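You operate a simulated robot arm through the tools that you are given. There is no shell and no other tool.

The job below is to be done with a simulated robot arm. You get a single attempt, and the scene is never put back.

## Task
Lock the coin roll named on the slip in the cash drawer.
Fine: stand it in the cup with the same word, close the drawer, turn the key back. Set down upright: what you pick out. Where these are worked on the way, their far stop is far enough and under half their travel is too little: drawer key.

Only the result counts: the job must be done as asked and must still hold three seconds after the hand-in. Knocking over, shifting, dropping, spilling or breaking anything else fails it.

## Robot
A 6-joint arm with a two-finger gripper, fixed in place. Base frame: the origin is at the foot of the arm, x ahead of it, y to its left, z up. Lengths are in mm, angles in rad, forces in N, time in s.
Its first joint turns from -2.897 to 2.897 rad. Payload 1.71 kg.
The tool frame sits at the grasp point between the pads (the TCP): z along the fingers, y along the line on which they close. The tips reach 20 mm beyond it. The gripper opens to 96 mm. The gripper's body begins 113 mm behind the TCP.
Orientation is that of the tool frame in the base frame, as [roll, pitch, yaw] about the fixed x, y, z axes, in that order (R = Rz(yaw) Ry(pitch) Rx(roll)). With the fingers straight down and closing along the base's y, the tool's x points along the base's -x, its y along +y and its z along -z.

## Interface
- The arm moves only by the tool apply_moves. Its argument "motion" is one flat list of numbers, 7 for each row, row after row: the shift along the base's x, y, z in units of 150 mm (1.0 is 150 mm), then the turn, a rotation vector about the base's x, y, z in units of 45 degrees (1.0 is 45 degrees), then the gripper command, from -1 (shut) to 1 (fully open), values between in proportion. In form: [tx, ty, tz, rx, ry, rz, fingers, tx, ty, tz, rx, ry, rz, fingers, ...]. A call has 1 to 20 rows; each row is the pose to reach, as a shift and turn from the pose commanded when the call began. A call with a number of a shift or a turn outside -1 to 1 is refused whole. Each row takes 0.2 s and may step no farther than 50 mm and 0.15 rad from the row before; otherwise, or with a gripper value out of range, the whole call is refused. Where a pose cannot be reached the arm comes as near as it can. A force on the tool above 60 N (or 10 N above the force at the start of the call, whichever is more), or a blocked arm, ends the call early, and 0.2 s more pass. The fingers move at their own pace (about 45 mm/s each) and stop on an object; they squeeze with about 23 N. The grip force told is the motor's: it shows also when the fingers shut on nothing. Time passes only in rows, and 0.2 s behind the last, so rows that repeat a pose let the fingers close. It gives the time, the measured TCP pose, the force on the tool (base axes), the opening and the grip force at its end, in the units of the frame above (readings bear some noise), with the torque about the TCP (base axes, N m) and any sound that the robot's microphone picked up, and new pictures: "pictures" is both (left out), scene, wrist or none.
- Cameras (640 x 400 px; columns grow to the right, rows downward): "scene" is fixed at [48.6, 650, 1383.2]; the picture's right is [-0.31, -0.95, 0.00], its down [-0.59, 0.19, -0.78] and it looks along [0.75, -0.25, -0.62] (base axes); focal length 310 px, centre (320, 200). "wrist" rides on the gripper at [66, 14, -145] in the tool frame; the picture's right is [-0.21, 0.98, 0.00], its down [-0.88, -0.18, -0.45] and it looks along [-0.44, -0.09, 0.90] (tool axes); focal length 275 px, centre (320, 200). There is no depth. A picture from a camera that has moved, and an enlarged one, comes with that camera's place and axes in the base frame and with its lens.
- move_column(by): slides the trunk up (or, below 0, down) by that many mm; the arm rides with it, the base frame stays. It gives what a move gives, with no picture.
- close_up(camera, box): a new picture of the part [left, top, right, bottom] of that camera's present view, enlarged. No time passes.
- hand_in(): hands the job in; it is judged then, once.

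Nothing tells you positions but the pictures and the camera data. Unless the task says otherwise, let go and move clear before handing in.

The tools are called after "Emit:" as name(argument=value, ...) on one line, values as JSON. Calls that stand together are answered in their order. apply_moves: Moves the arm, as the interface text tells. Its arguments: {"type":"object","properties":{"motion":{"type":"array"},"pictures":{"type":"string","enum":["both","scene","wrist","none"]}},"required":["motion"]} The other tools are called the same way: move_column (by) slides the trunk up or down; close_up (camera, box) takes an enlarged picture of a part of a camera's view; hand_in () hands the job in.

At the start:

```text
t: 0.0
tool_pos: [377.7, 440.0, 1140.6]
ee_rot: [3.14, -0.001, -3.141]
wrist_force: [0.5, -0.3, 1.1]
ft_torque: [-0.01, 0.0, 0.01]
gripper_width: 96.1
finger_force: 0.1
trunk travel left (down, up): [-175.0, 215.0]
```

scene: 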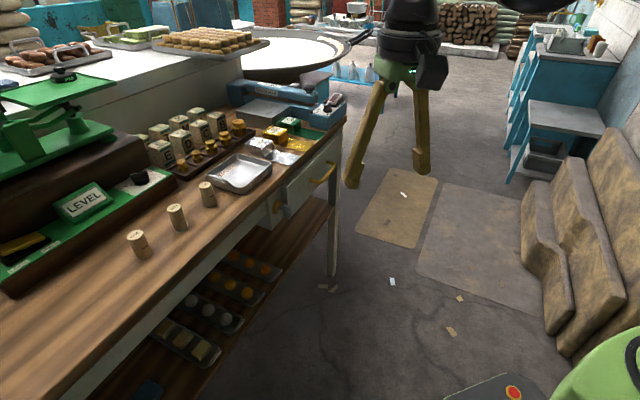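
wrist: 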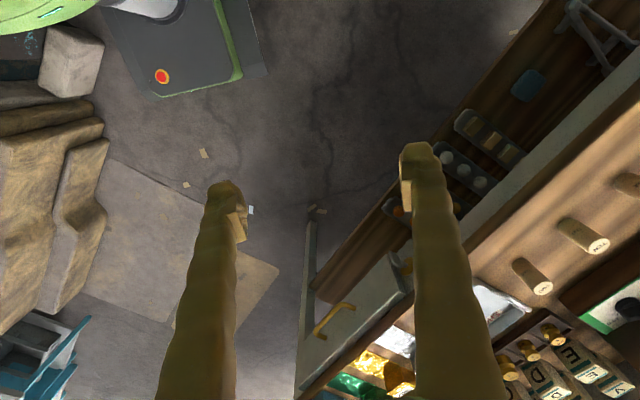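

I see a counter with three coin rolls standing on it, a tray, a drawer with a yellow handle, and a set of word tiles. I'll enlarge the views first to find the slip, the key and the words.

Emit:
close_up(camera="scene", box=[100, 60, 360, 280])

Emit:
close_up(camera="scene", box=[230, 100, 350, 230])

Emit:
close_up(camera="scene", box=[110, 170, 230, 265])

Emit:
close_up(camera="wrist", box=[440, 180, 640, 400])

Emit:
close_up(camera="scene", box=[0, 60, 200, 300])

```text
1.82 times, centred on (230, 170) of scene
camera zoom: at [48.6, 650.0, 1383.2], right [-0.31, -0.95, 0.0], down [-0.59, 0.19, -0.78], along [0.75, -0.25, -0.62], focal length 563 px, centre (484, 254)
```

zoom: 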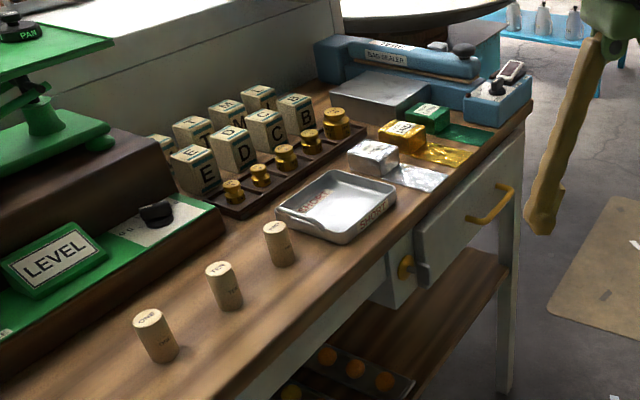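

```text
3.08 times, centred on (290, 165) of scene
camera zoom: at [48.6, 650.0, 1383.2], right [-0.31, -0.95, 0.0], down [-0.59, 0.19, -0.78], along [0.75, -0.25, -0.62], focal length 953 px, centre (412, 308)
```

zoom: 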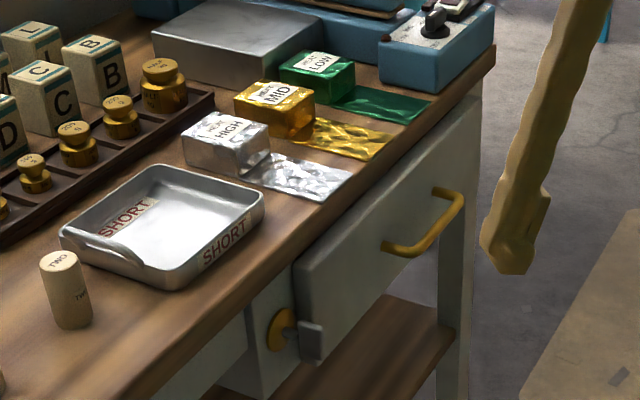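

```text
4.21 times, centred on (170, 218) of scene
camera zoom: at [48.6, 650.0, 1383.2], right [-0.31, -0.95, 0.0], down [-0.59, 0.19, -0.78], along [0.75, -0.25, -0.62], focal length 1304 px, centre (952, 126)
```

zoom: 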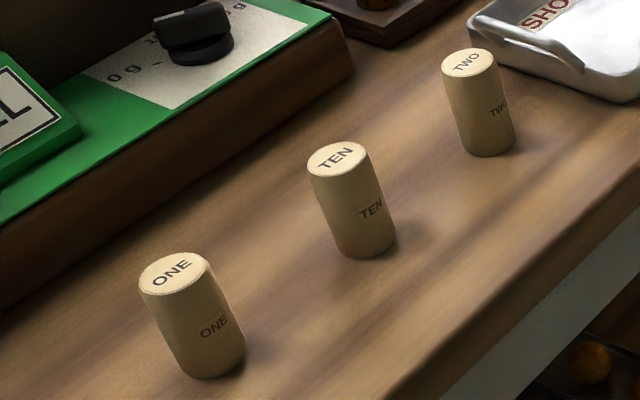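

```text
1.82 times, centred on (540, 290) of wrist
camera zoom: at [312.2, 453.9, 1285.0], right [0.21, 0.98, 0.0], down [0.88, -0.18, 0.44], along [0.43, -0.09, -0.9], focal length 500 px, centre (-80, 36)
```

zoom: 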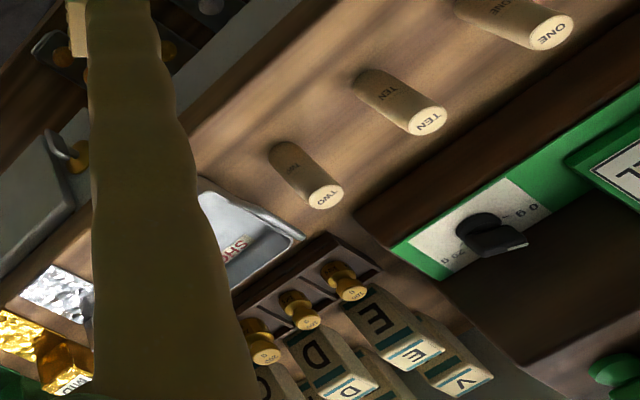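

```text
1.67 times, centred on (100, 180) of scene
camera zoom: at [48.6, 650.0, 1383.2], right [-0.31, -0.95, 0.0], down [-0.59, 0.19, -0.78], along [0.75, -0.25, -0.62], focal length 516 px, centre (687, 233)
```

zoom: 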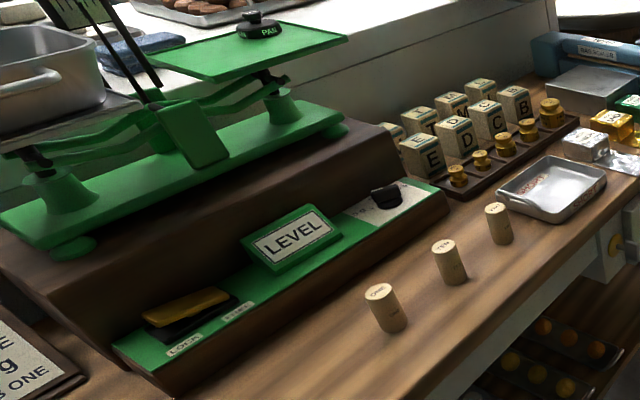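

There are three rolls (ONE, TEN, TWO), a drawer with a lock on its face and a card at the left edge. I'll look at the card, and closer at the drawer and the lock.

Emit:
close_up(camera="scene", box=[0, 220, 100, 320])

Emit:
close_up(camera="scene", box=[260, 170, 350, 230])

Emit:
close_up(camera="scene", box=[110, 240, 300, 400])

Emit:
close_up(camera="scene", box=[360, 180, 500, 340])

Emit:
close_up(camera="wrist", box=[290, 200, 420, 370])

Emit:
close_up(camera="scene", box=[230, 70, 360, 160])

```text
4.00 times, centred on (50, 270) of scene
camera zoom: at [48.6, 650.0, 1383.2], right [-0.31, -0.95, 0.0], down [-0.59, 0.19, -0.78], along [0.75, -0.25, -0.62], focal length 1239 px, centre (1400, -80)
```

zoom: 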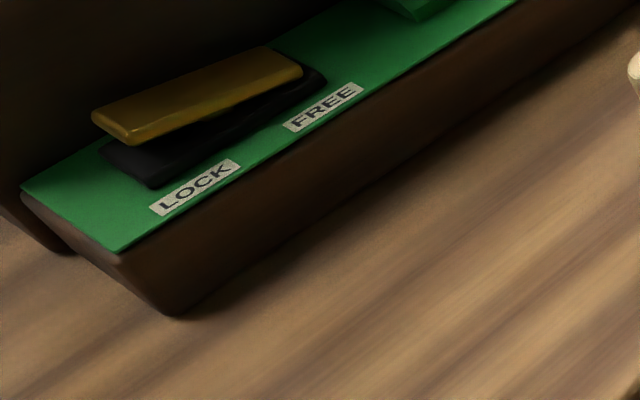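

```text
6.67 times, centred on (305, 200) of scene
camera zoom: at [48.6, 650.0, 1383.2], right [-0.31, -0.95, 0.0], down [-0.59, 0.19, -0.78], along [0.75, -0.25, -0.62], focal length 2065 px, centre (420, 200)
```

zoom: 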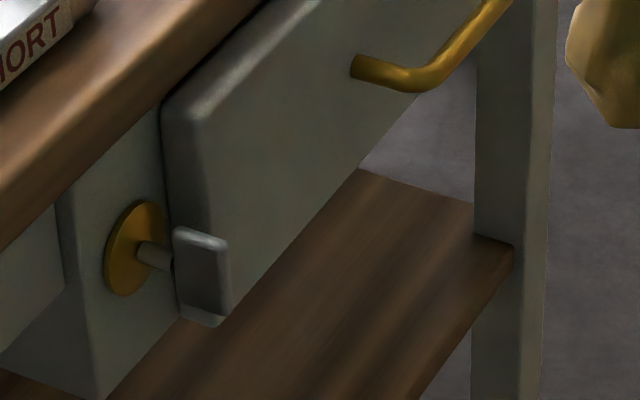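

```text
2.50 times, centred on (205, 320) of scene
camera zoom: at [48.6, 650.0, 1383.2], right [-0.31, -0.95, 0.0], down [-0.59, 0.19, -0.78], along [0.75, -0.25, -0.62], focal length 774 px, centre (608, -100)
```

zoom: 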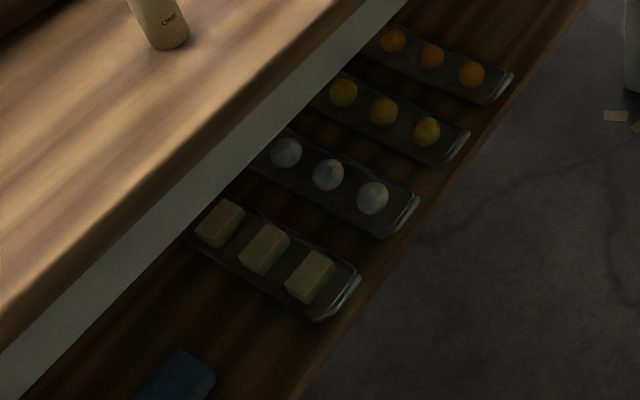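

```text
2.50 times, centred on (430, 260) of scene
camera zoom: at [48.6, 650.0, 1383.2], right [-0.31, -0.95, 0.0], down [-0.59, 0.19, -0.78], along [0.75, -0.25, -0.62], focal length 774 px, centre (45, 50)
```

zoom: 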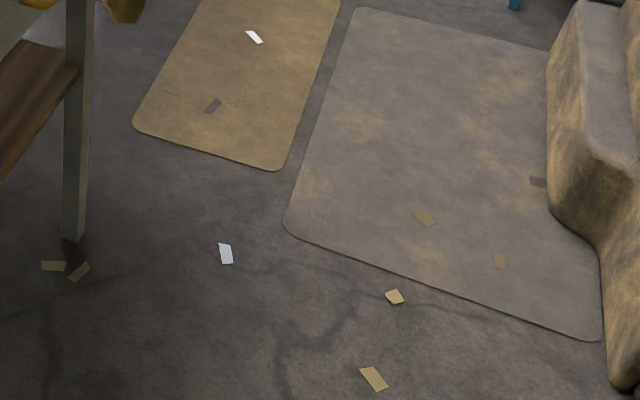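

```text
2.35 times, centred on (355, 285) of wrist
camera zoom: at [312.2, 453.9, 1285.0], right [0.21, 0.98, 0.0], down [0.88, -0.18, 0.44], along [0.43, -0.09, -0.9], focal length 648 px, centre (238, 0)
```

zoom: 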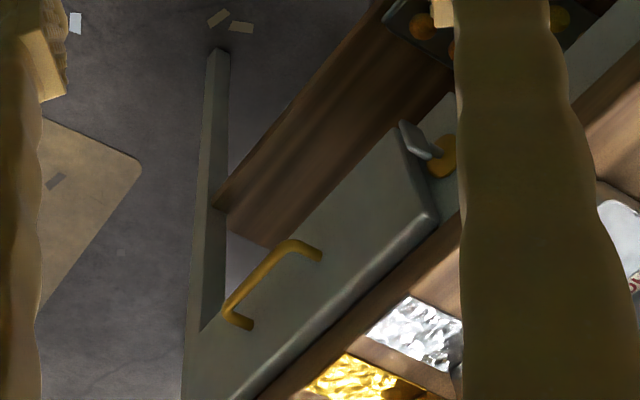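

```text
4.44 times, centred on (295, 115) of scene
camera zoom: at [48.6, 650.0, 1383.2], right [-0.31, -0.95, 0.0], down [-0.59, 0.19, -0.78], along [0.75, -0.25, -0.62], focal length 1377 px, centre (431, 578)
```

zoom: 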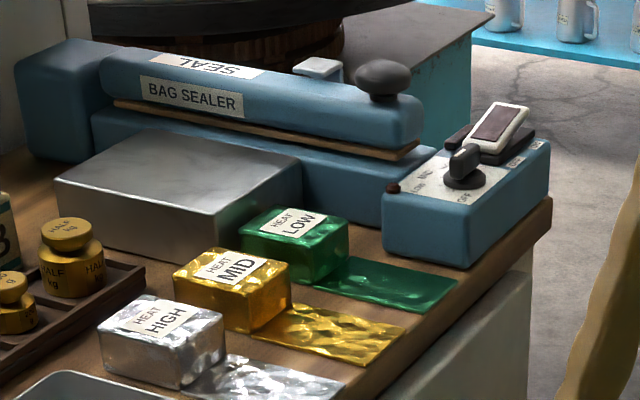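

The enlarged pictures reach beyond the frame's edge, and a card shows at the far left. I'll look at that card.

Emit:
close_up(camera="scene", box=[0, 210, 4, 310])

Emit:
close_up(camera="scene", box=[0, 100, 10, 400])

Emit:
close_up(camera="wrist", box=[630, 100, 640, 400])

Emit:
close_up(camera="scene", box=[0, 390, 640, 400])

```text
4.00 times, centred on (2, 260) of scene
camera zoom: at [48.6, 650.0, 1383.2], right [-0.31, -0.95, 0.0], down [-0.59, 0.19, -0.78], along [0.75, -0.25, -0.62], focal length 1239 px, centre (1592, -40)
```

zoom: 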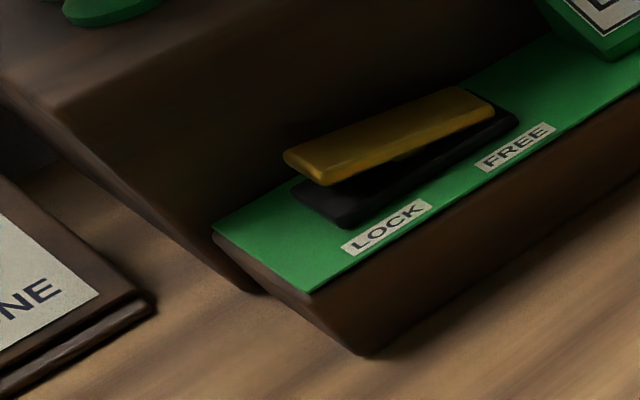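

```text
1.33 times, centred on (5, 250) of scene
camera zoom: at [48.6, 650.0, 1383.2], right [-0.31, -0.95, 0.0], down [-0.59, 0.19, -0.78], along [0.75, -0.25, -0.62], focal length 413 px, centre (740, 133)
```

zoom: 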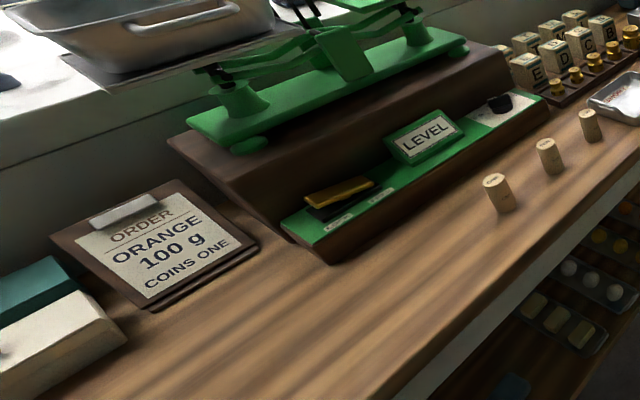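

```text
1.33 times, centred on (635, 250) of wrist
camera zoom: at [312.2, 453.9, 1285.0], right [0.21, 0.98, 0.0], down [0.88, -0.18, 0.44], along [0.43, -0.09, -0.9], focal length 367 px, centre (-100, 133)
```

zoom: 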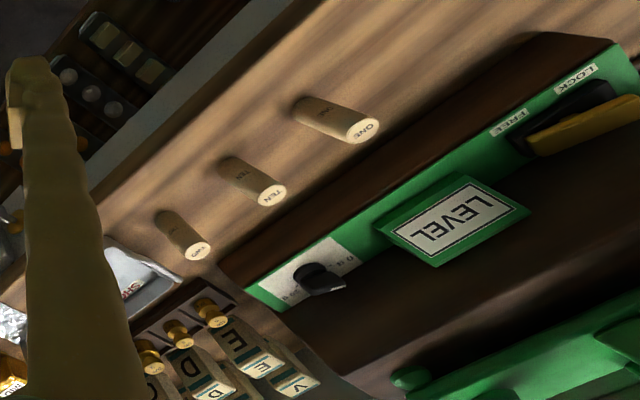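

```text
1.00 times, centred on (320, 395) of scene (not enlarged: the box is as wide or as high as the picture)
camera zoom: at [48.6, 650.0, 1383.2], right [-0.31, -0.95, 0.0], down [-0.59, 0.19, -0.78], along [0.75, -0.25, -0.62], focal length 310 px, centre (320, 5)
```

zoom: 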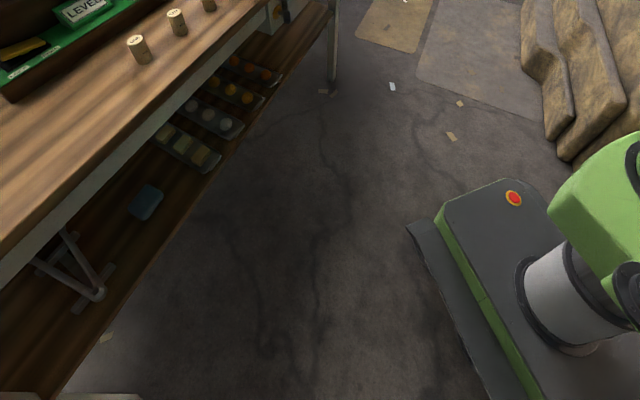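

The order slip reads "COINS ONE"; I'll enlarge it once more to be sure, and look at the lock and the rolls for geometry.

Emit:
close_up(camera="scene", box=[-170, 220, -50, 300])

Emit:
close_up(camera="scene", box=[268, 190, 308, 215])

Emit:
close_up(camera="wrist", box=[370, 200, 420, 240])

Emit:
close_up(camera="wrist", box=[640, 150, 740, 250])

```text
refused: -170 is not a number from 0 to 640
```

```text
16.00 times, centred on (288, 202) of scene
camera zoom: at [48.6, 650.0, 1383.2], right [-0.31, -0.95, 0.0], down [-0.59, 0.19, -0.78], along [0.75, -0.25, -0.62], focal length 4956 px, centre (832, 160)
```

zoom: 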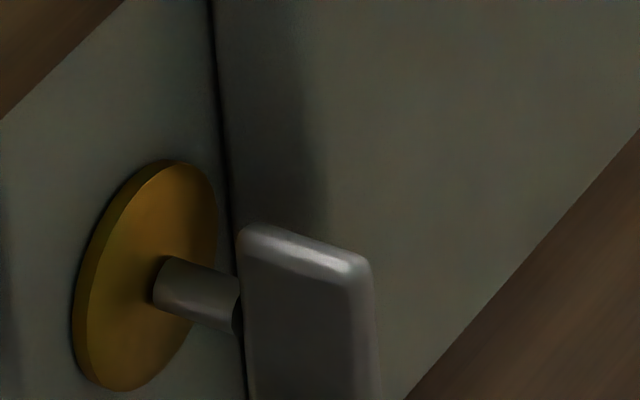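

```text
10.00 times, centred on (395, 220) of wrist
camera zoom: at [312.2, 453.9, 1285.0], right [0.21, 0.98, 0.0], down [0.88, -0.18, 0.44], along [0.43, -0.09, -0.9], focal length 2753 px, centre (-430, 0)
```

zoom: 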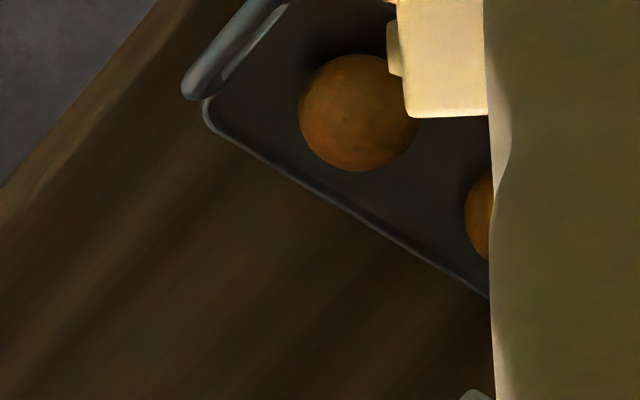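

```text
refused: 740 is not a number from 0 to 640
```

The slip says "COINS ONE", so the ONE roll is the nearest of the three, standing at about (554, 850) on a counter whose top is near z 915. The key bow is near (699, 531, 829) and the drawer handle near (863, 359, 809). I'll square the tool with the counter first, keeping it high.

Emit:
apply_moves(motion=[0.05, -0.1, 0, 0, 0, 0.165, 0, 0.1, -0.2, 0, 0, 0, 0.33, 0, 0.15, -0.3, 0, 0, 0, 0.495, 0, 0.2, -0.4, 0, 0, 0, 0.66, 0, 0.25, -0.5, 0, 0, 0, 0.825, 0, 0.3, -0.6, 0, 0, 0, 0.99, 0], pictures="wrist")

```text
t: 1.4
tool_pos: [406.0, 348.7, 1145.0]
ee_rot: [3.14, 0.013, -2.361]
wrist_force: [0.4, -0.1, 0.3]
ft_torque: [-0.02, -0.01, -0.01]
gripper_width: 47.9
finger_force: 0.2
trunk travel left (down, up): [-175.0, 215.0]
camera wrist: at [349.0, 311.9, 1289.6], right [-0.54, 0.84, 0.0], down [0.75, 0.48, 0.46], along [0.38, 0.25, -0.89], focal length 275 px, centre (320, 200)
```

wrist: 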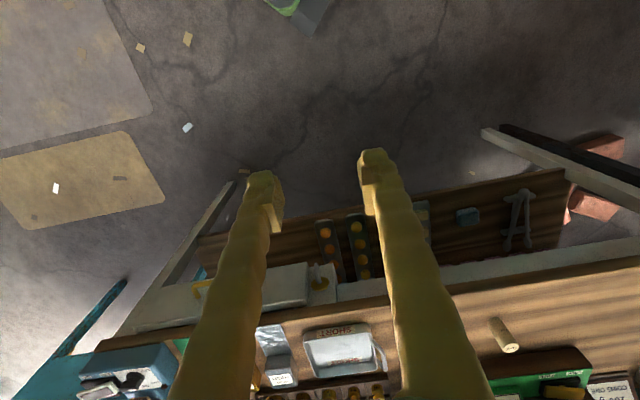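

The tool is now roughly square to the counter. Next I'll pitch it toward the drawer front while lowering, to get a frontal look at the key and the drawer.

Emit:
apply_moves(motion=[0.05, 0, -0.16, 0.117, -0.119, 0, 0, 0.1, 0, -0.32, 0.234, -0.238, 0, 0, 0.15, 0, -0.48, 0.351, -0.357, 0, 0, 0.2, 0, -0.64, 0.468, -0.476, 0, 0, 0.25, 0, -0.8, 0.585, -0.595, 0, 0, 0.3, 0, -0.96, 0.701, -0.713, 0, 0], pictures="both")

```text
t: 2.8
tool_pos: [451.3, 348.2, 1002.4]
ee_rot: [3.141, 0.803, -2.366]
wrist_force: [0.7, -0.3, 0.1]
ft_torque: [0.03, -0.03, 0.01]
gripper_width: 48.0
finger_force: 0.0
trunk travel left (down, up): [-175.0, 215.0]
camera wrist: at [334.5, 253.7, 1054.9], right [-0.58, 0.8, 0.15], down [0.34, 0.07, 0.94], along [0.74, 0.6, -0.31], focal length 275 px, centre (320, 200)
```

scene: 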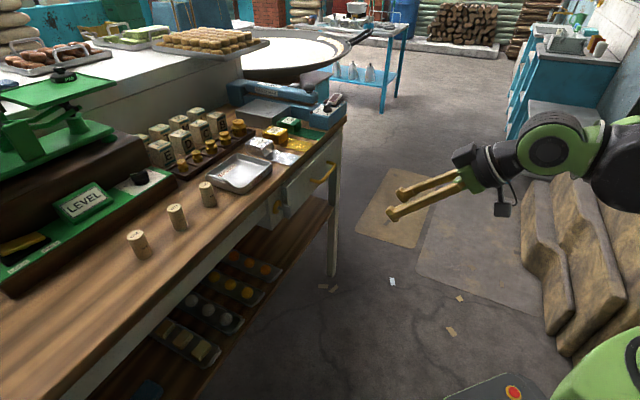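
wrist: 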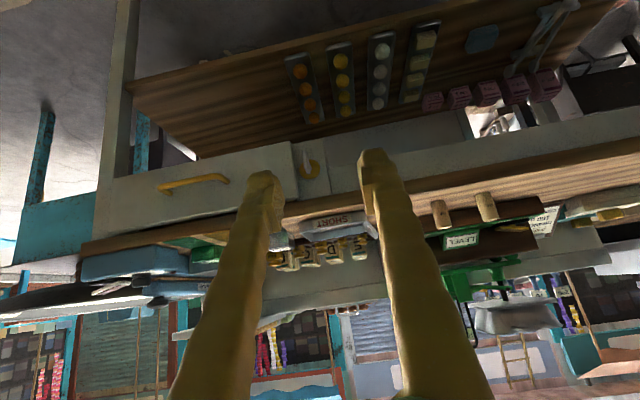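

The wrist view now shows the drawer and lock front (upside down). I'll enlarge it.

Emit:
close_up(camera="wrist", box=[270, 125, 350, 205])

Emit:
close_up(camera="wrist", box=[90, 120, 350, 280])

Emit:
close_up(camera="wrist", box=[420, 180, 580, 260])

```text
5.00 times, centred on (310, 165) of wrist
camera zoom: at [334.5, 253.7, 1054.9], right [-0.58, 0.8, 0.15], down [0.34, 0.07, 0.94], along [0.74, 0.6, -0.31], focal length 1376 px, centre (370, 375)
```

zoom: 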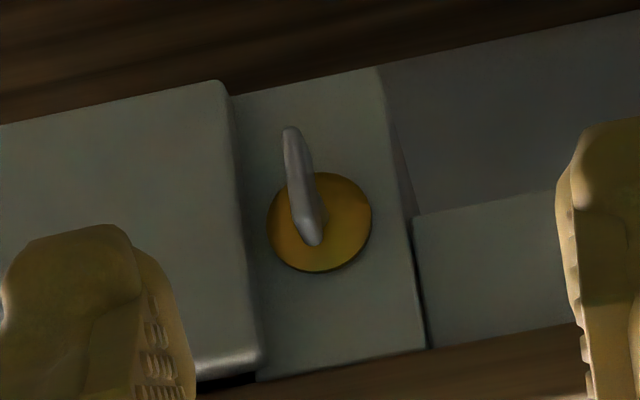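

```text
2.46 times, centred on (220, 200) of wrist
camera zoom: at [334.5, 253.7, 1054.9], right [-0.58, 0.8, 0.15], down [0.34, 0.07, 0.94], along [0.74, 0.6, -0.31], focal length 678 px, centre (566, 200)
```

zoom: 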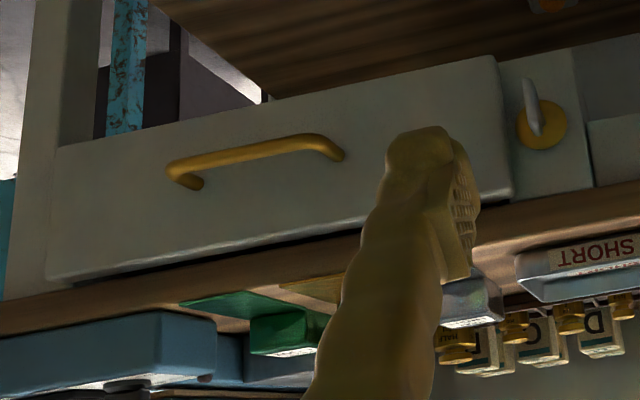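

```text
4.00 times, centred on (500, 220) of wrist
camera zoom: at [334.5, 253.7, 1054.9], right [-0.58, 0.8, 0.15], down [0.34, 0.07, 0.94], along [0.74, 0.6, -0.31], focal length 1101 px, centre (-400, 120)
```

zoom: 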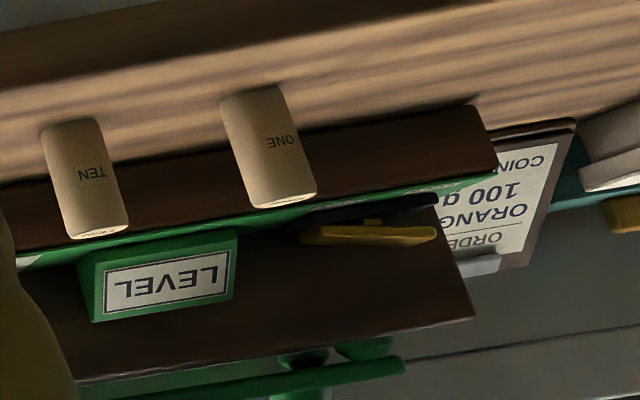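

The key bow is a thin upright plate in front of a brass rosette, just left of the drawer front. I'll finish pitching the tool level and come to about 180 mm in front of the key.

Emit:
apply_moves(motion=[0.11, 0.05, -0.16, 0.117, -0.119, 0, 0, 0.22, 0.11, -0.32, 0.234, -0.238, 0, 0, 0.33, 0.17, -0.48, 0.351, -0.357, 0, 0, 0.44, 0.23, -0.64, 0.468, -0.476, 0, 0, 0.55, 0.28, -0.8, 0.585, -0.595, 0, 0, 0.66, 0.33, -0.96, 0.701, -0.713, 0, 0, 0.66, 0.33, -0.96, 0.701, -0.713, 0, 0], pictures="both")

```text
t: 4.4
tool_pos: [612.2, 435.5, 979.6]
ee_rot: [-0.008, 1.559, 0.768]
wrist_force: [1.3, -0.2, -0.2]
ft_torque: [0.04, -0.02, 0.01]
gripper_width: 48.1
finger_force: 0.2
out of reach, approached as far as the arm can: row 3, 4, 5, 6, 7
trunk travel left (down, up): [-175.0, 215.0]
camera wrist: at [499.0, 345.2, 912.2], right [-0.69, 0.7, 0.21], down [-0.19, -0.45, 0.87], along [0.7, 0.56, 0.44], focal length 275 px, centre (320, 200)
```

scene: 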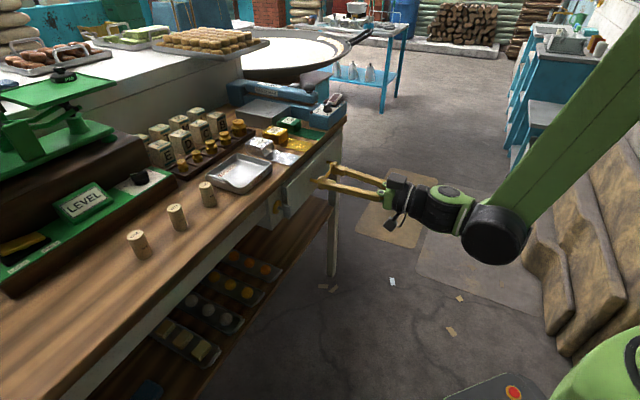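
wrist: 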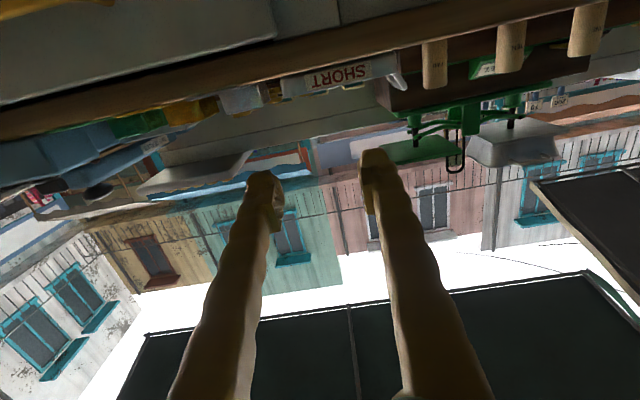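

The tool is level but stopped at z 980 because the arm can't fold lower; the trunk can be lowered instead. I'll lower the trunk by 100 mm, since the gripper is 165 mm clear of the counter edge.

Emit:
move_column(by=-100)

```text
t: 5.7
tool_pos: [610.4, 435.7, 881.0]
ee_rot: [0.026, 1.561, 0.8]
wrist_force: [0.2, -0.1, -0.2]
ft_torque: [-0.02, 0.0, 0.05]
gripper_width: 47.9
finger_force: 0.0
trunk travel left (down, up): [-75.0, 315.0]
```

Emit:
apply_moves(motion=[0, 0, 0, 0, 0, 0, 0], pictures="both")

```text
t: 6.1
tool_pos: [610.4, 436.5, 881.0]
ee_rot: [0.024, 1.561, 0.804]
wrist_force: [-0.1, -0.5, 0.3]
ft_torque: [-0.01, 0.01, 0.06]
gripper_width: 47.8
finger_force: 0.0
trunk travel left (down, up): [-75.0, 315.0]
camera wrist: at [497.8, 345.0, 813.0], right [-0.69, 0.7, 0.21], down [-0.19, -0.45, 0.87], along [0.7, 0.56, 0.44], focal length 275 px, centre (320, 200)
```

scene: 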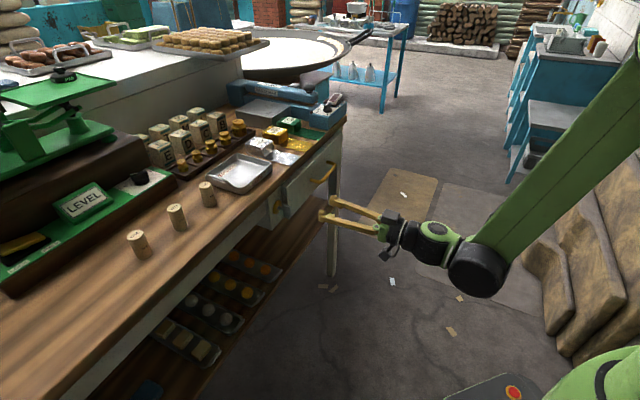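
wrist: 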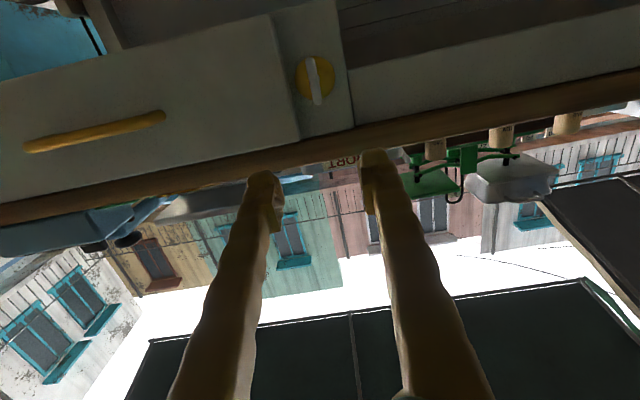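

Now I have a near-frontal view of the lock and the drawer handle. I'll enlarge for precise pixel positions.

Emit:
close_up(camera="wrist", box=[270, 40, 350, 120])

Emit:
close_up(camera="wrist", box=[0, 0, 360, 225])

Emit:
close_up(camera="scene", box=[250, 150, 400, 240])

```text
5.00 times, centred on (310, 80) of wrist
camera zoom: at [497.8, 345.0, 813.0], right [-0.69, 0.7, 0.21], down [-0.19, -0.45, 0.87], along [0.7, 0.56, 0.44], focal length 1376 px, centre (370, 800)
```

zoom: 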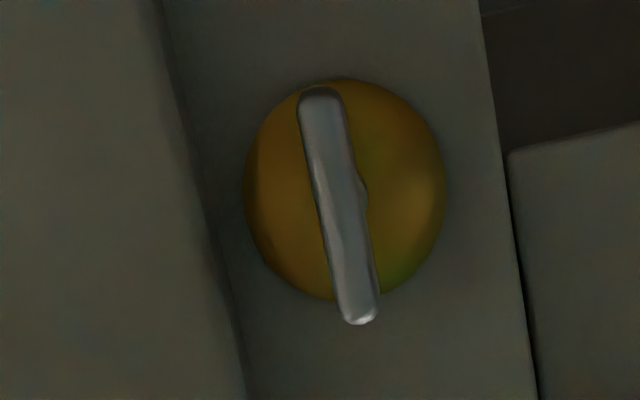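

```text
1.78 times, centred on (180, 112) of wrist
camera zoom: at [497.8, 345.0, 813.0], right [-0.69, 0.7, 0.21], down [-0.19, -0.45, 0.87], along [0.7, 0.56, 0.44], focal length 489 px, centre (569, 356)
```

zoom: 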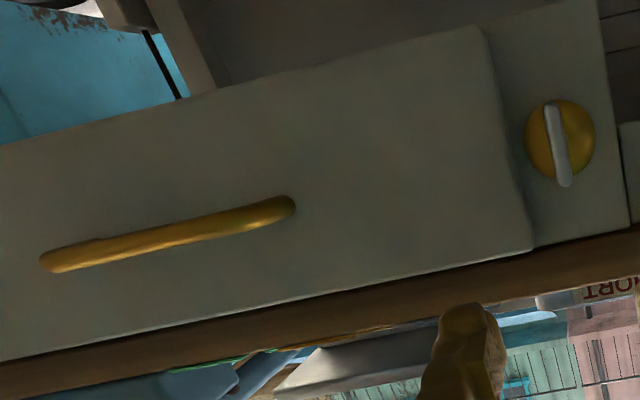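

```text
4.27 times, centred on (325, 195) of scene
camera zoom: at [48.6, 650.0, 1383.2], right [-0.31, -0.95, 0.0], down [-0.59, 0.19, -0.78], along [0.75, -0.25, -0.62], focal length 1322 px, centre (299, 221)
```

zoom: 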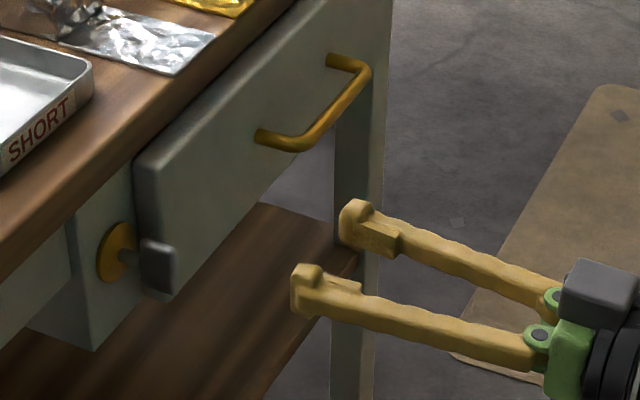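

The bow's front centre works out at about (690, 524, 828), 38 mm tall and 7 mm thick, and the drawer face lies about 27 mm behind it. I'll go to a standoff 60 mm in front of it with the fingers opened to about 30 mm.

Emit:
apply_moves(motion=[0, 0, -0.177, 0, 0, 0, -0.35, 0, 0, -0.353, 0, 0, 0, -0.35, 0.126, 0.152, -0.353, 0, 0, 0, -0.35, 0.252, 0.304, -0.353, 0, 0, 0, -0.35, 0.252, 0.304, -0.353, 0, 0, 0, -0.35], pictures="both")

```text
t: 7.3
tool_pos: [653.5, 485.2, 831.5]
ee_rot: [-0.007, 1.562, 0.768]
wrist_force: [0.5, -0.1, 0.0]
ft_torque: [0.01, -0.02, 0.01]
gripper_width: 31.1
finger_force: 0.0
out of reach, approached as far as the arm can: row 1, 2, 3, 4, 5
trunk travel left (down, up): [-75.0, 315.0]
camera wrist: at [540.6, 393.9, 764.8], right [-0.69, 0.7, 0.21], down [-0.19, -0.45, 0.87], along [0.7, 0.56, 0.44], focal length 275 px, centre (320, 200)
```

scene: 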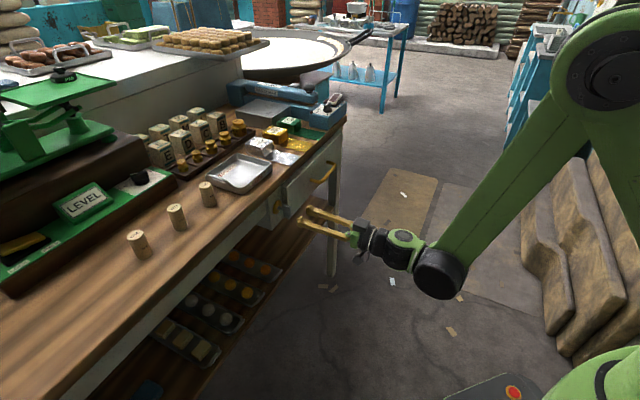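
wrist: 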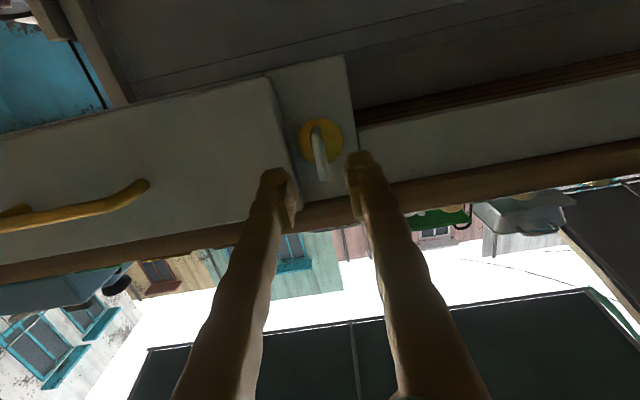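

The arm is at the edge of its reach here, so I'll lower the trunk another 60 mm for margin and come back up with the arm.

Emit:
move_column(by=-60)

Emit:
apply_moves(motion=[0, 0, 0.2, 0, 0, 0, -0.35, 0, 0, 0.37, 0, 0, 0, -0.35, 0, 0, 0.37, 0, 0, 0, -0.35], pictures="both")

Emit:
close_up(camera="wrist", box=[240, 80, 400, 230])

Emit:
close_up(camera="scene", box=[250, 160, 380, 250])

```text
t: 8.3
tool_pos: [652.8, 484.5, 772.2]
ee_rot: [0.013, 1.563, 0.79]
wrist_force: [-0.1, 0.5, -0.1]
ft_torque: [0.0, -0.05, -0.01]
gripper_width: 31.2
finger_force: 0.0
trunk travel left (down, up): [-15.0, 375.0]
```

```text
t: 9.1
tool_pos: [653.5, 485.3, 828.3]
ee_rot: [0.01, 1.562, 0.789]
wrist_force: [-0.1, -0.3, -0.8]
ft_torque: [0.01, 0.0, -0.02]
gripper_width: 31.4
finger_force: 0.1
trunk travel left (down, up): [-15.0, 375.0]
camera wrist: at [541.1, 394.1, 760.1], right [-0.69, 0.7, 0.21], down [-0.19, -0.45, 0.87], along [0.7, 0.56, 0.44], focal length 275 px, centre (320, 200)
```

scene: 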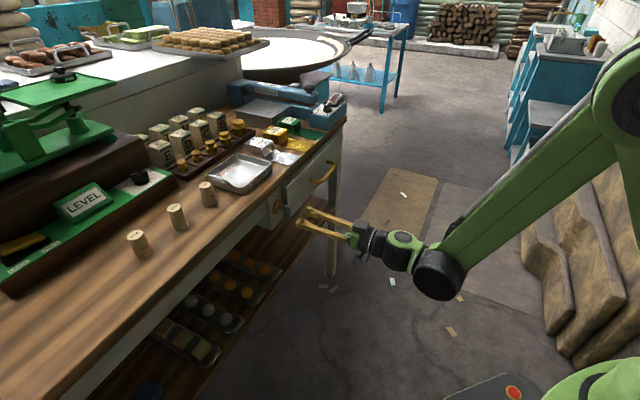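
wrist: 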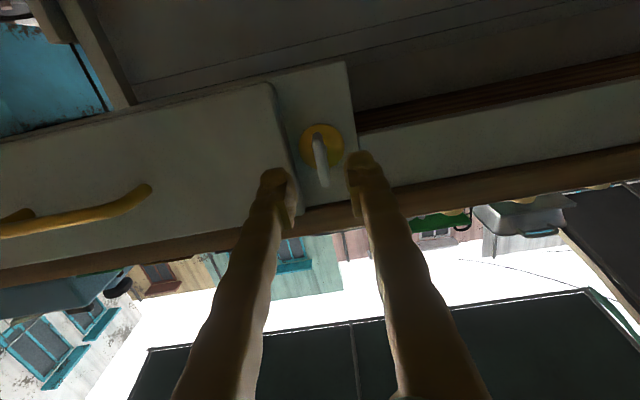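

```text
2.67 times, centred on (320, 155) of wrist
camera zoom: at [541.1, 394.1, 760.1], right [-0.69, 0.7, 0.21], down [-0.19, -0.45, 0.87], along [0.7, 0.56, 0.44], focal length 734 px, centre (320, 320)
```

zoom: 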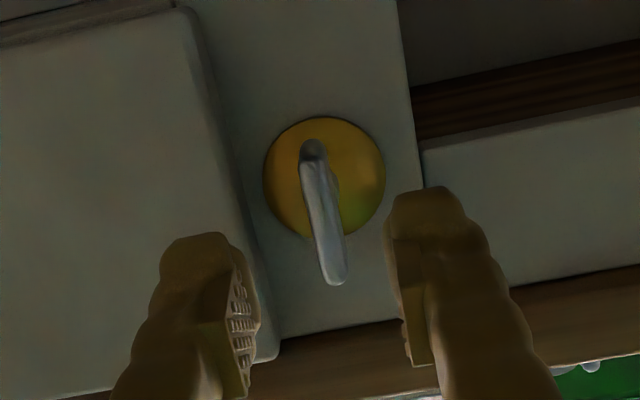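

```text
4.44 times, centred on (315, 205) of scene
camera zoom: at [48.6, 650.0, 1383.2], right [-0.31, -0.95, 0.0], down [-0.59, 0.19, -0.78], along [0.75, -0.25, -0.62], focal length 1377 px, centre (342, 178)
```

zoom: 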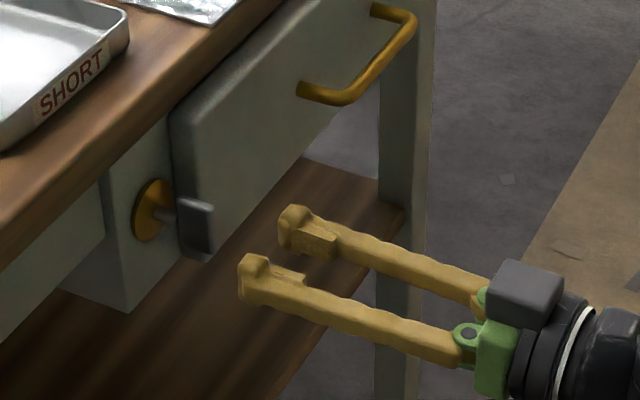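

The fingers straddle the bow with about 1 mm lateral error. I'll advance 56 mm along the normal, then close.

Emit:
apply_moves(motion=[0.09, 0.09, 0, 0, 0, 0, -0.35, 0.18, 0.18, 0, 0, 0, 0, -0.35, 0.264, 0.264, 0, 0, 0, 0, -0.35, 0.264, 0.264, 0, 0, 0, 0, -0.35], pictures="both")

Emit:
close_up(camera="wrist", box=[240, 100, 400, 230])

Emit:
close_up(camera="scene", box=[250, 170, 350, 240])

```text
t: 10.1
tool_pos: [692.0, 524.5, 827.6]
ee_rot: [0.054, 1.564, 0.83]
wrist_force: [-0.5, -0.5, -0.4]
ft_torque: [-0.02, -0.01, 0.01]
gripper_width: 31.4
finger_force: 0.0
trunk travel left (down, up): [-15.0, 375.0]
camera wrist: at [580.8, 433.7, 760.5], right [-0.69, 0.7, 0.21], down [-0.19, -0.45, 0.87], along [0.7, 0.56, 0.44], focal length 275 px, centre (320, 200)
```

scene: 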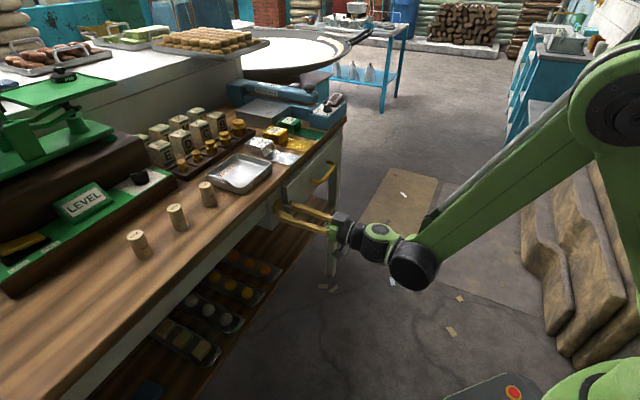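
wrist: 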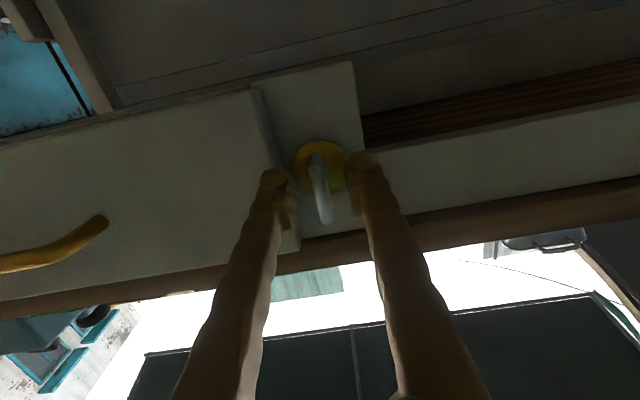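

```text
3.08 times, centred on (320, 165) of wrist
camera zoom: at [580.8, 433.7, 760.5], right [-0.69, 0.7, 0.21], down [-0.19, -0.45, 0.87], along [0.7, 0.56, 0.44], focal length 847 px, centre (320, 308)
```

zoom: 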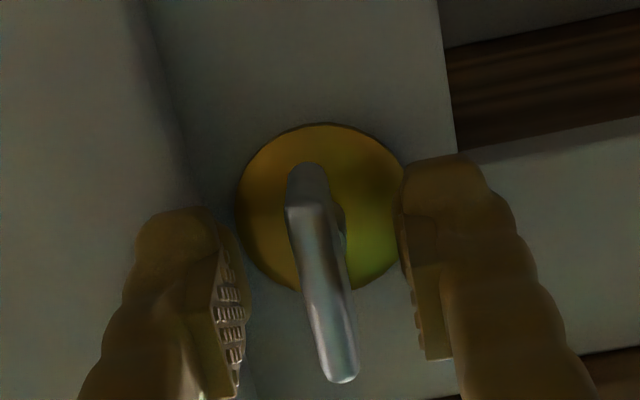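

```text
5.71 times, centred on (300, 205) of scene
camera zoom: at [48.6, 650.0, 1383.2], right [-0.31, -0.95, 0.0], down [-0.59, 0.19, -0.78], along [0.75, -0.25, -0.62], focal length 1770 px, centre (434, 171)
```

zoom: 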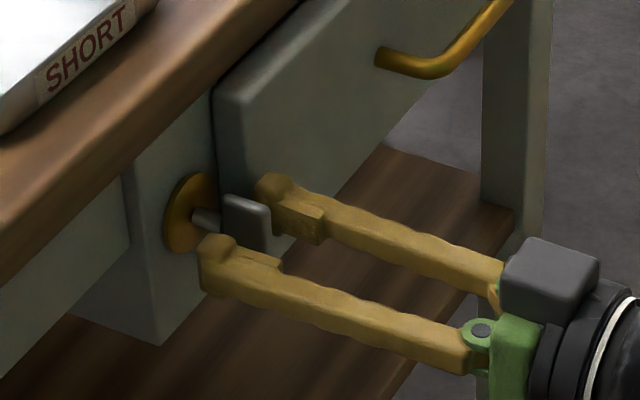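

The bow sits between the pads. I'll close on it.

Emit:
apply_moves(motion=[0, 0, 0, 0, 0, 0, -1, 0, 0, 0, 0, 0, 0, -1, 0, 0, 0, 0, 0, 0, -1], pictures="both")

Emit:
close_up(camera="wrist", box=[240, 100, 400, 230])

Emit:
close_up(camera="scene", box=[250, 170, 350, 240])

```text
t: 10.9
tool_pos: [692.7, 524.2, 828.2]
ee_rot: [0.001, 1.562, 0.781]
wrist_force: [-1.1, 5.2, 0.7]
ft_torque: [0.01, -0.02, 0.06]
gripper_width: 7.3
finger_force: 35.1
trunk travel left (down, up): [-15.0, 375.0]
camera wrist: at [580.5, 433.9, 760.5], right [-0.69, 0.7, 0.21], down [-0.19, -0.45, 0.87], along [0.7, 0.56, 0.44], focal length 275 px, centre (320, 200)
```

scene: 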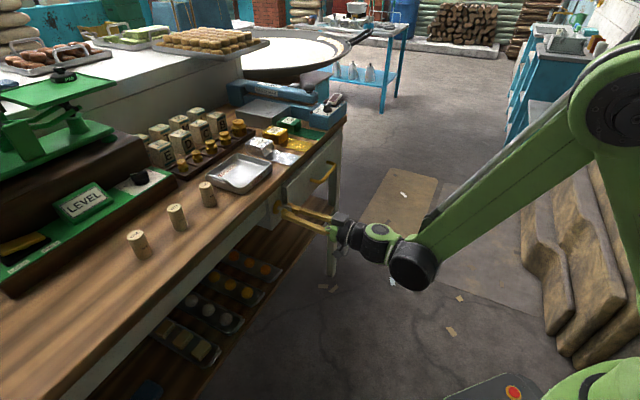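
wrist: 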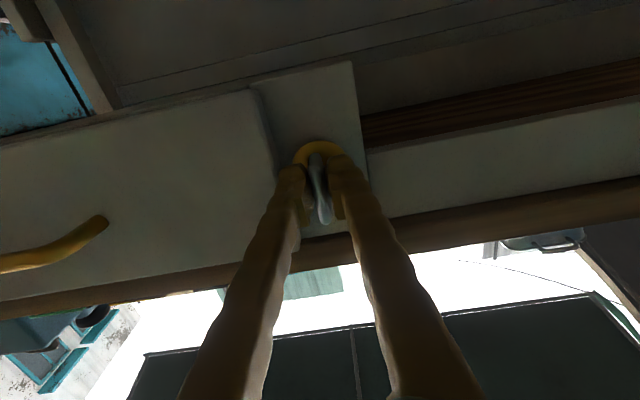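

```text
3.08 times, centred on (320, 165) of wrist
camera zoom: at [580.5, 433.9, 760.5], right [-0.69, 0.7, 0.21], down [-0.19, -0.45, 0.87], along [0.7, 0.56, 0.44], focal length 847 px, centre (320, 308)
```

zoom: 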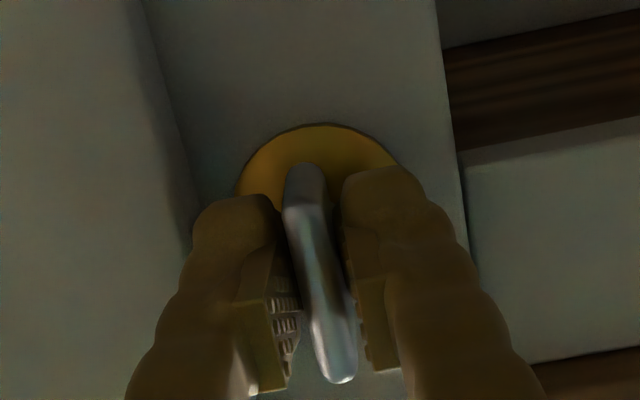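

```text
5.71 times, centred on (300, 205) of scene
camera zoom: at [48.6, 650.0, 1383.2], right [-0.31, -0.95, 0.0], down [-0.59, 0.19, -0.78], along [0.75, -0.25, -0.62], focal length 1770 px, centre (434, 171)
```

zoom: 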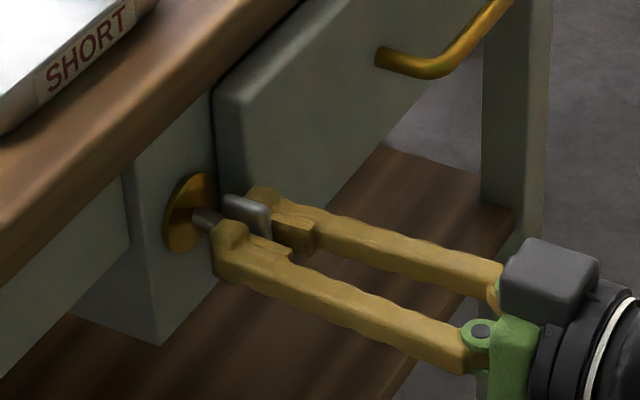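

The grip holds at 7.3 mm on the bow. I'll test a turn clockwise (seen from the front) by about 17°, reading torque.

Emit:
apply_moves(motion=[0, 0, 0, 0.067, 0.067, 0, -1, 0, 0, 0, 0.134, 0.134, 0, -1, 0, 0, 0, 0.201, 0.201, 0, -1, 0, 0, 0, 0.268, 0.268, 0, -1], pictures="both")

Emit:
close_up(camera="scene", box=[250, 170, 350, 240])

```text
t: 11.9
tool_pos: [692.4, 525.7, 827.5]
ee_rot: [1.55, 1.272, 2.324]
wrist_force: [11.8, 23.1, 16.9]
ft_torque: [0.12, -0.13, 0.09]
gripper_width: 7.2
finger_force: 34.2
trunk travel left (down, up): [-15.0, 375.0]
camera wrist: at [566.5, 447.7, 767.9], right [-0.61, 0.62, 0.48], down [-0.02, -0.62, 0.78], along [0.79, 0.47, 0.39], focal length 275 px, centre (320, 200)
```

scene: 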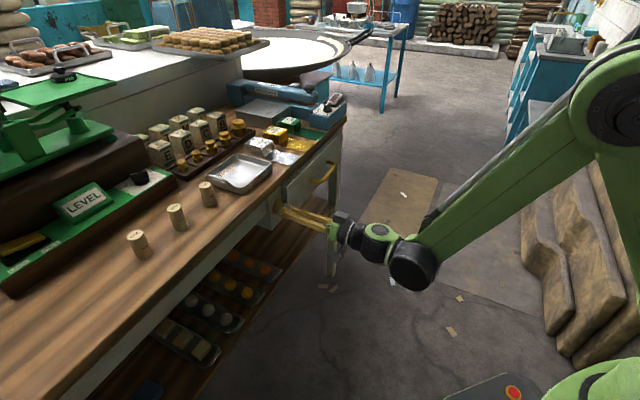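
wrist: 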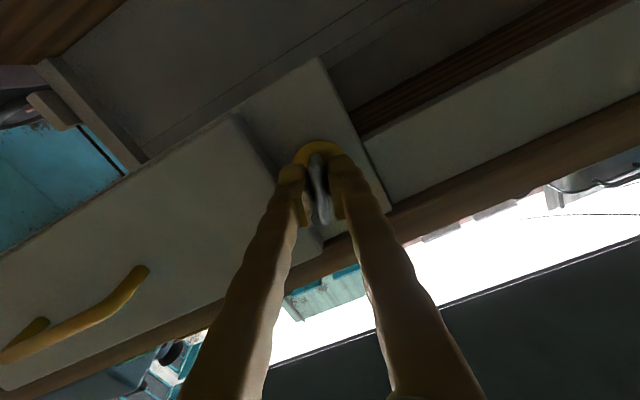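

```text
5.71 times, centred on (300, 205) of scene
camera zoom: at [48.6, 650.0, 1383.2], right [-0.31, -0.95, 0.0], down [-0.59, 0.19, -0.78], along [0.75, -0.25, -0.62], focal length 1770 px, centre (434, 171)
```

zoom: 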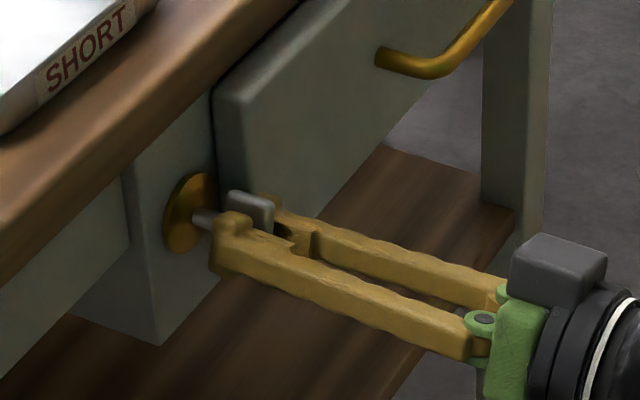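

The key turns clockwise with almost no axial torque. I'll keep turning in that direction.

Emit:
apply_moves(motion=[0, 0, 0, 0.13, 0.13, 0, -1, 0, 0, 0, 0.26, 0.26, 0, -1, 0, 0, 0, 0.39, 0.39, 0, -1, 0, 0, 0, 0.39, 0.39, 0, -1], pictures="both")

Emit:
close_up(camera="scene", box=[250, 170, 350, 240])

```text
t: 12.9
tool_pos: [692.4, 524.9, 827.6]
ee_rot: [1.571, 0.839, 2.344]
wrist_force: [9.9, 29.7, 15.1]
ft_torque: [0.06, -0.16, 0.18]
gripper_width: 7.0
finger_force: 34.6
trunk travel left (down, up): [-15.0, 375.0]
camera wrist: at [550.1, 463.4, 788.0], right [-0.41, 0.42, 0.81], down [0.19, -0.83, 0.53], along [0.89, 0.37, 0.26], focal length 275 px, centre (320, 200)
```

scene: 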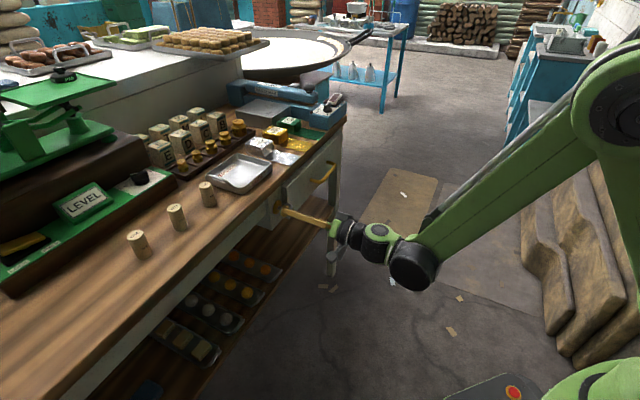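
wrist: 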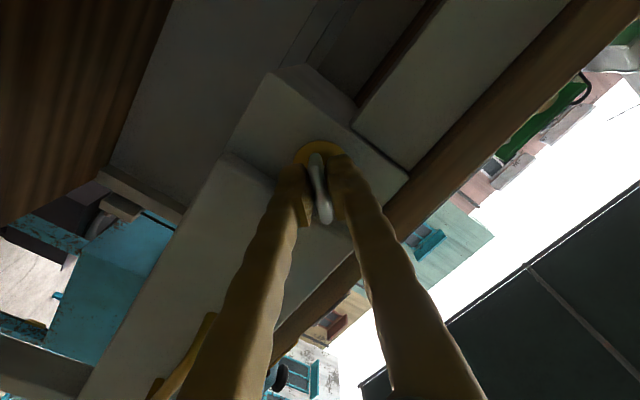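

```text
5.71 times, centred on (300, 205) of scene
camera zoom: at [48.6, 650.0, 1383.2], right [-0.31, -0.95, 0.0], down [-0.59, 0.19, -0.78], along [0.75, -0.25, -0.62], focal length 1770 px, centre (434, 171)
```

zoom: 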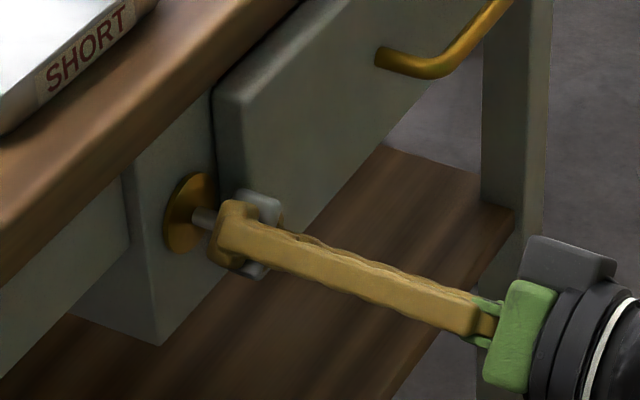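

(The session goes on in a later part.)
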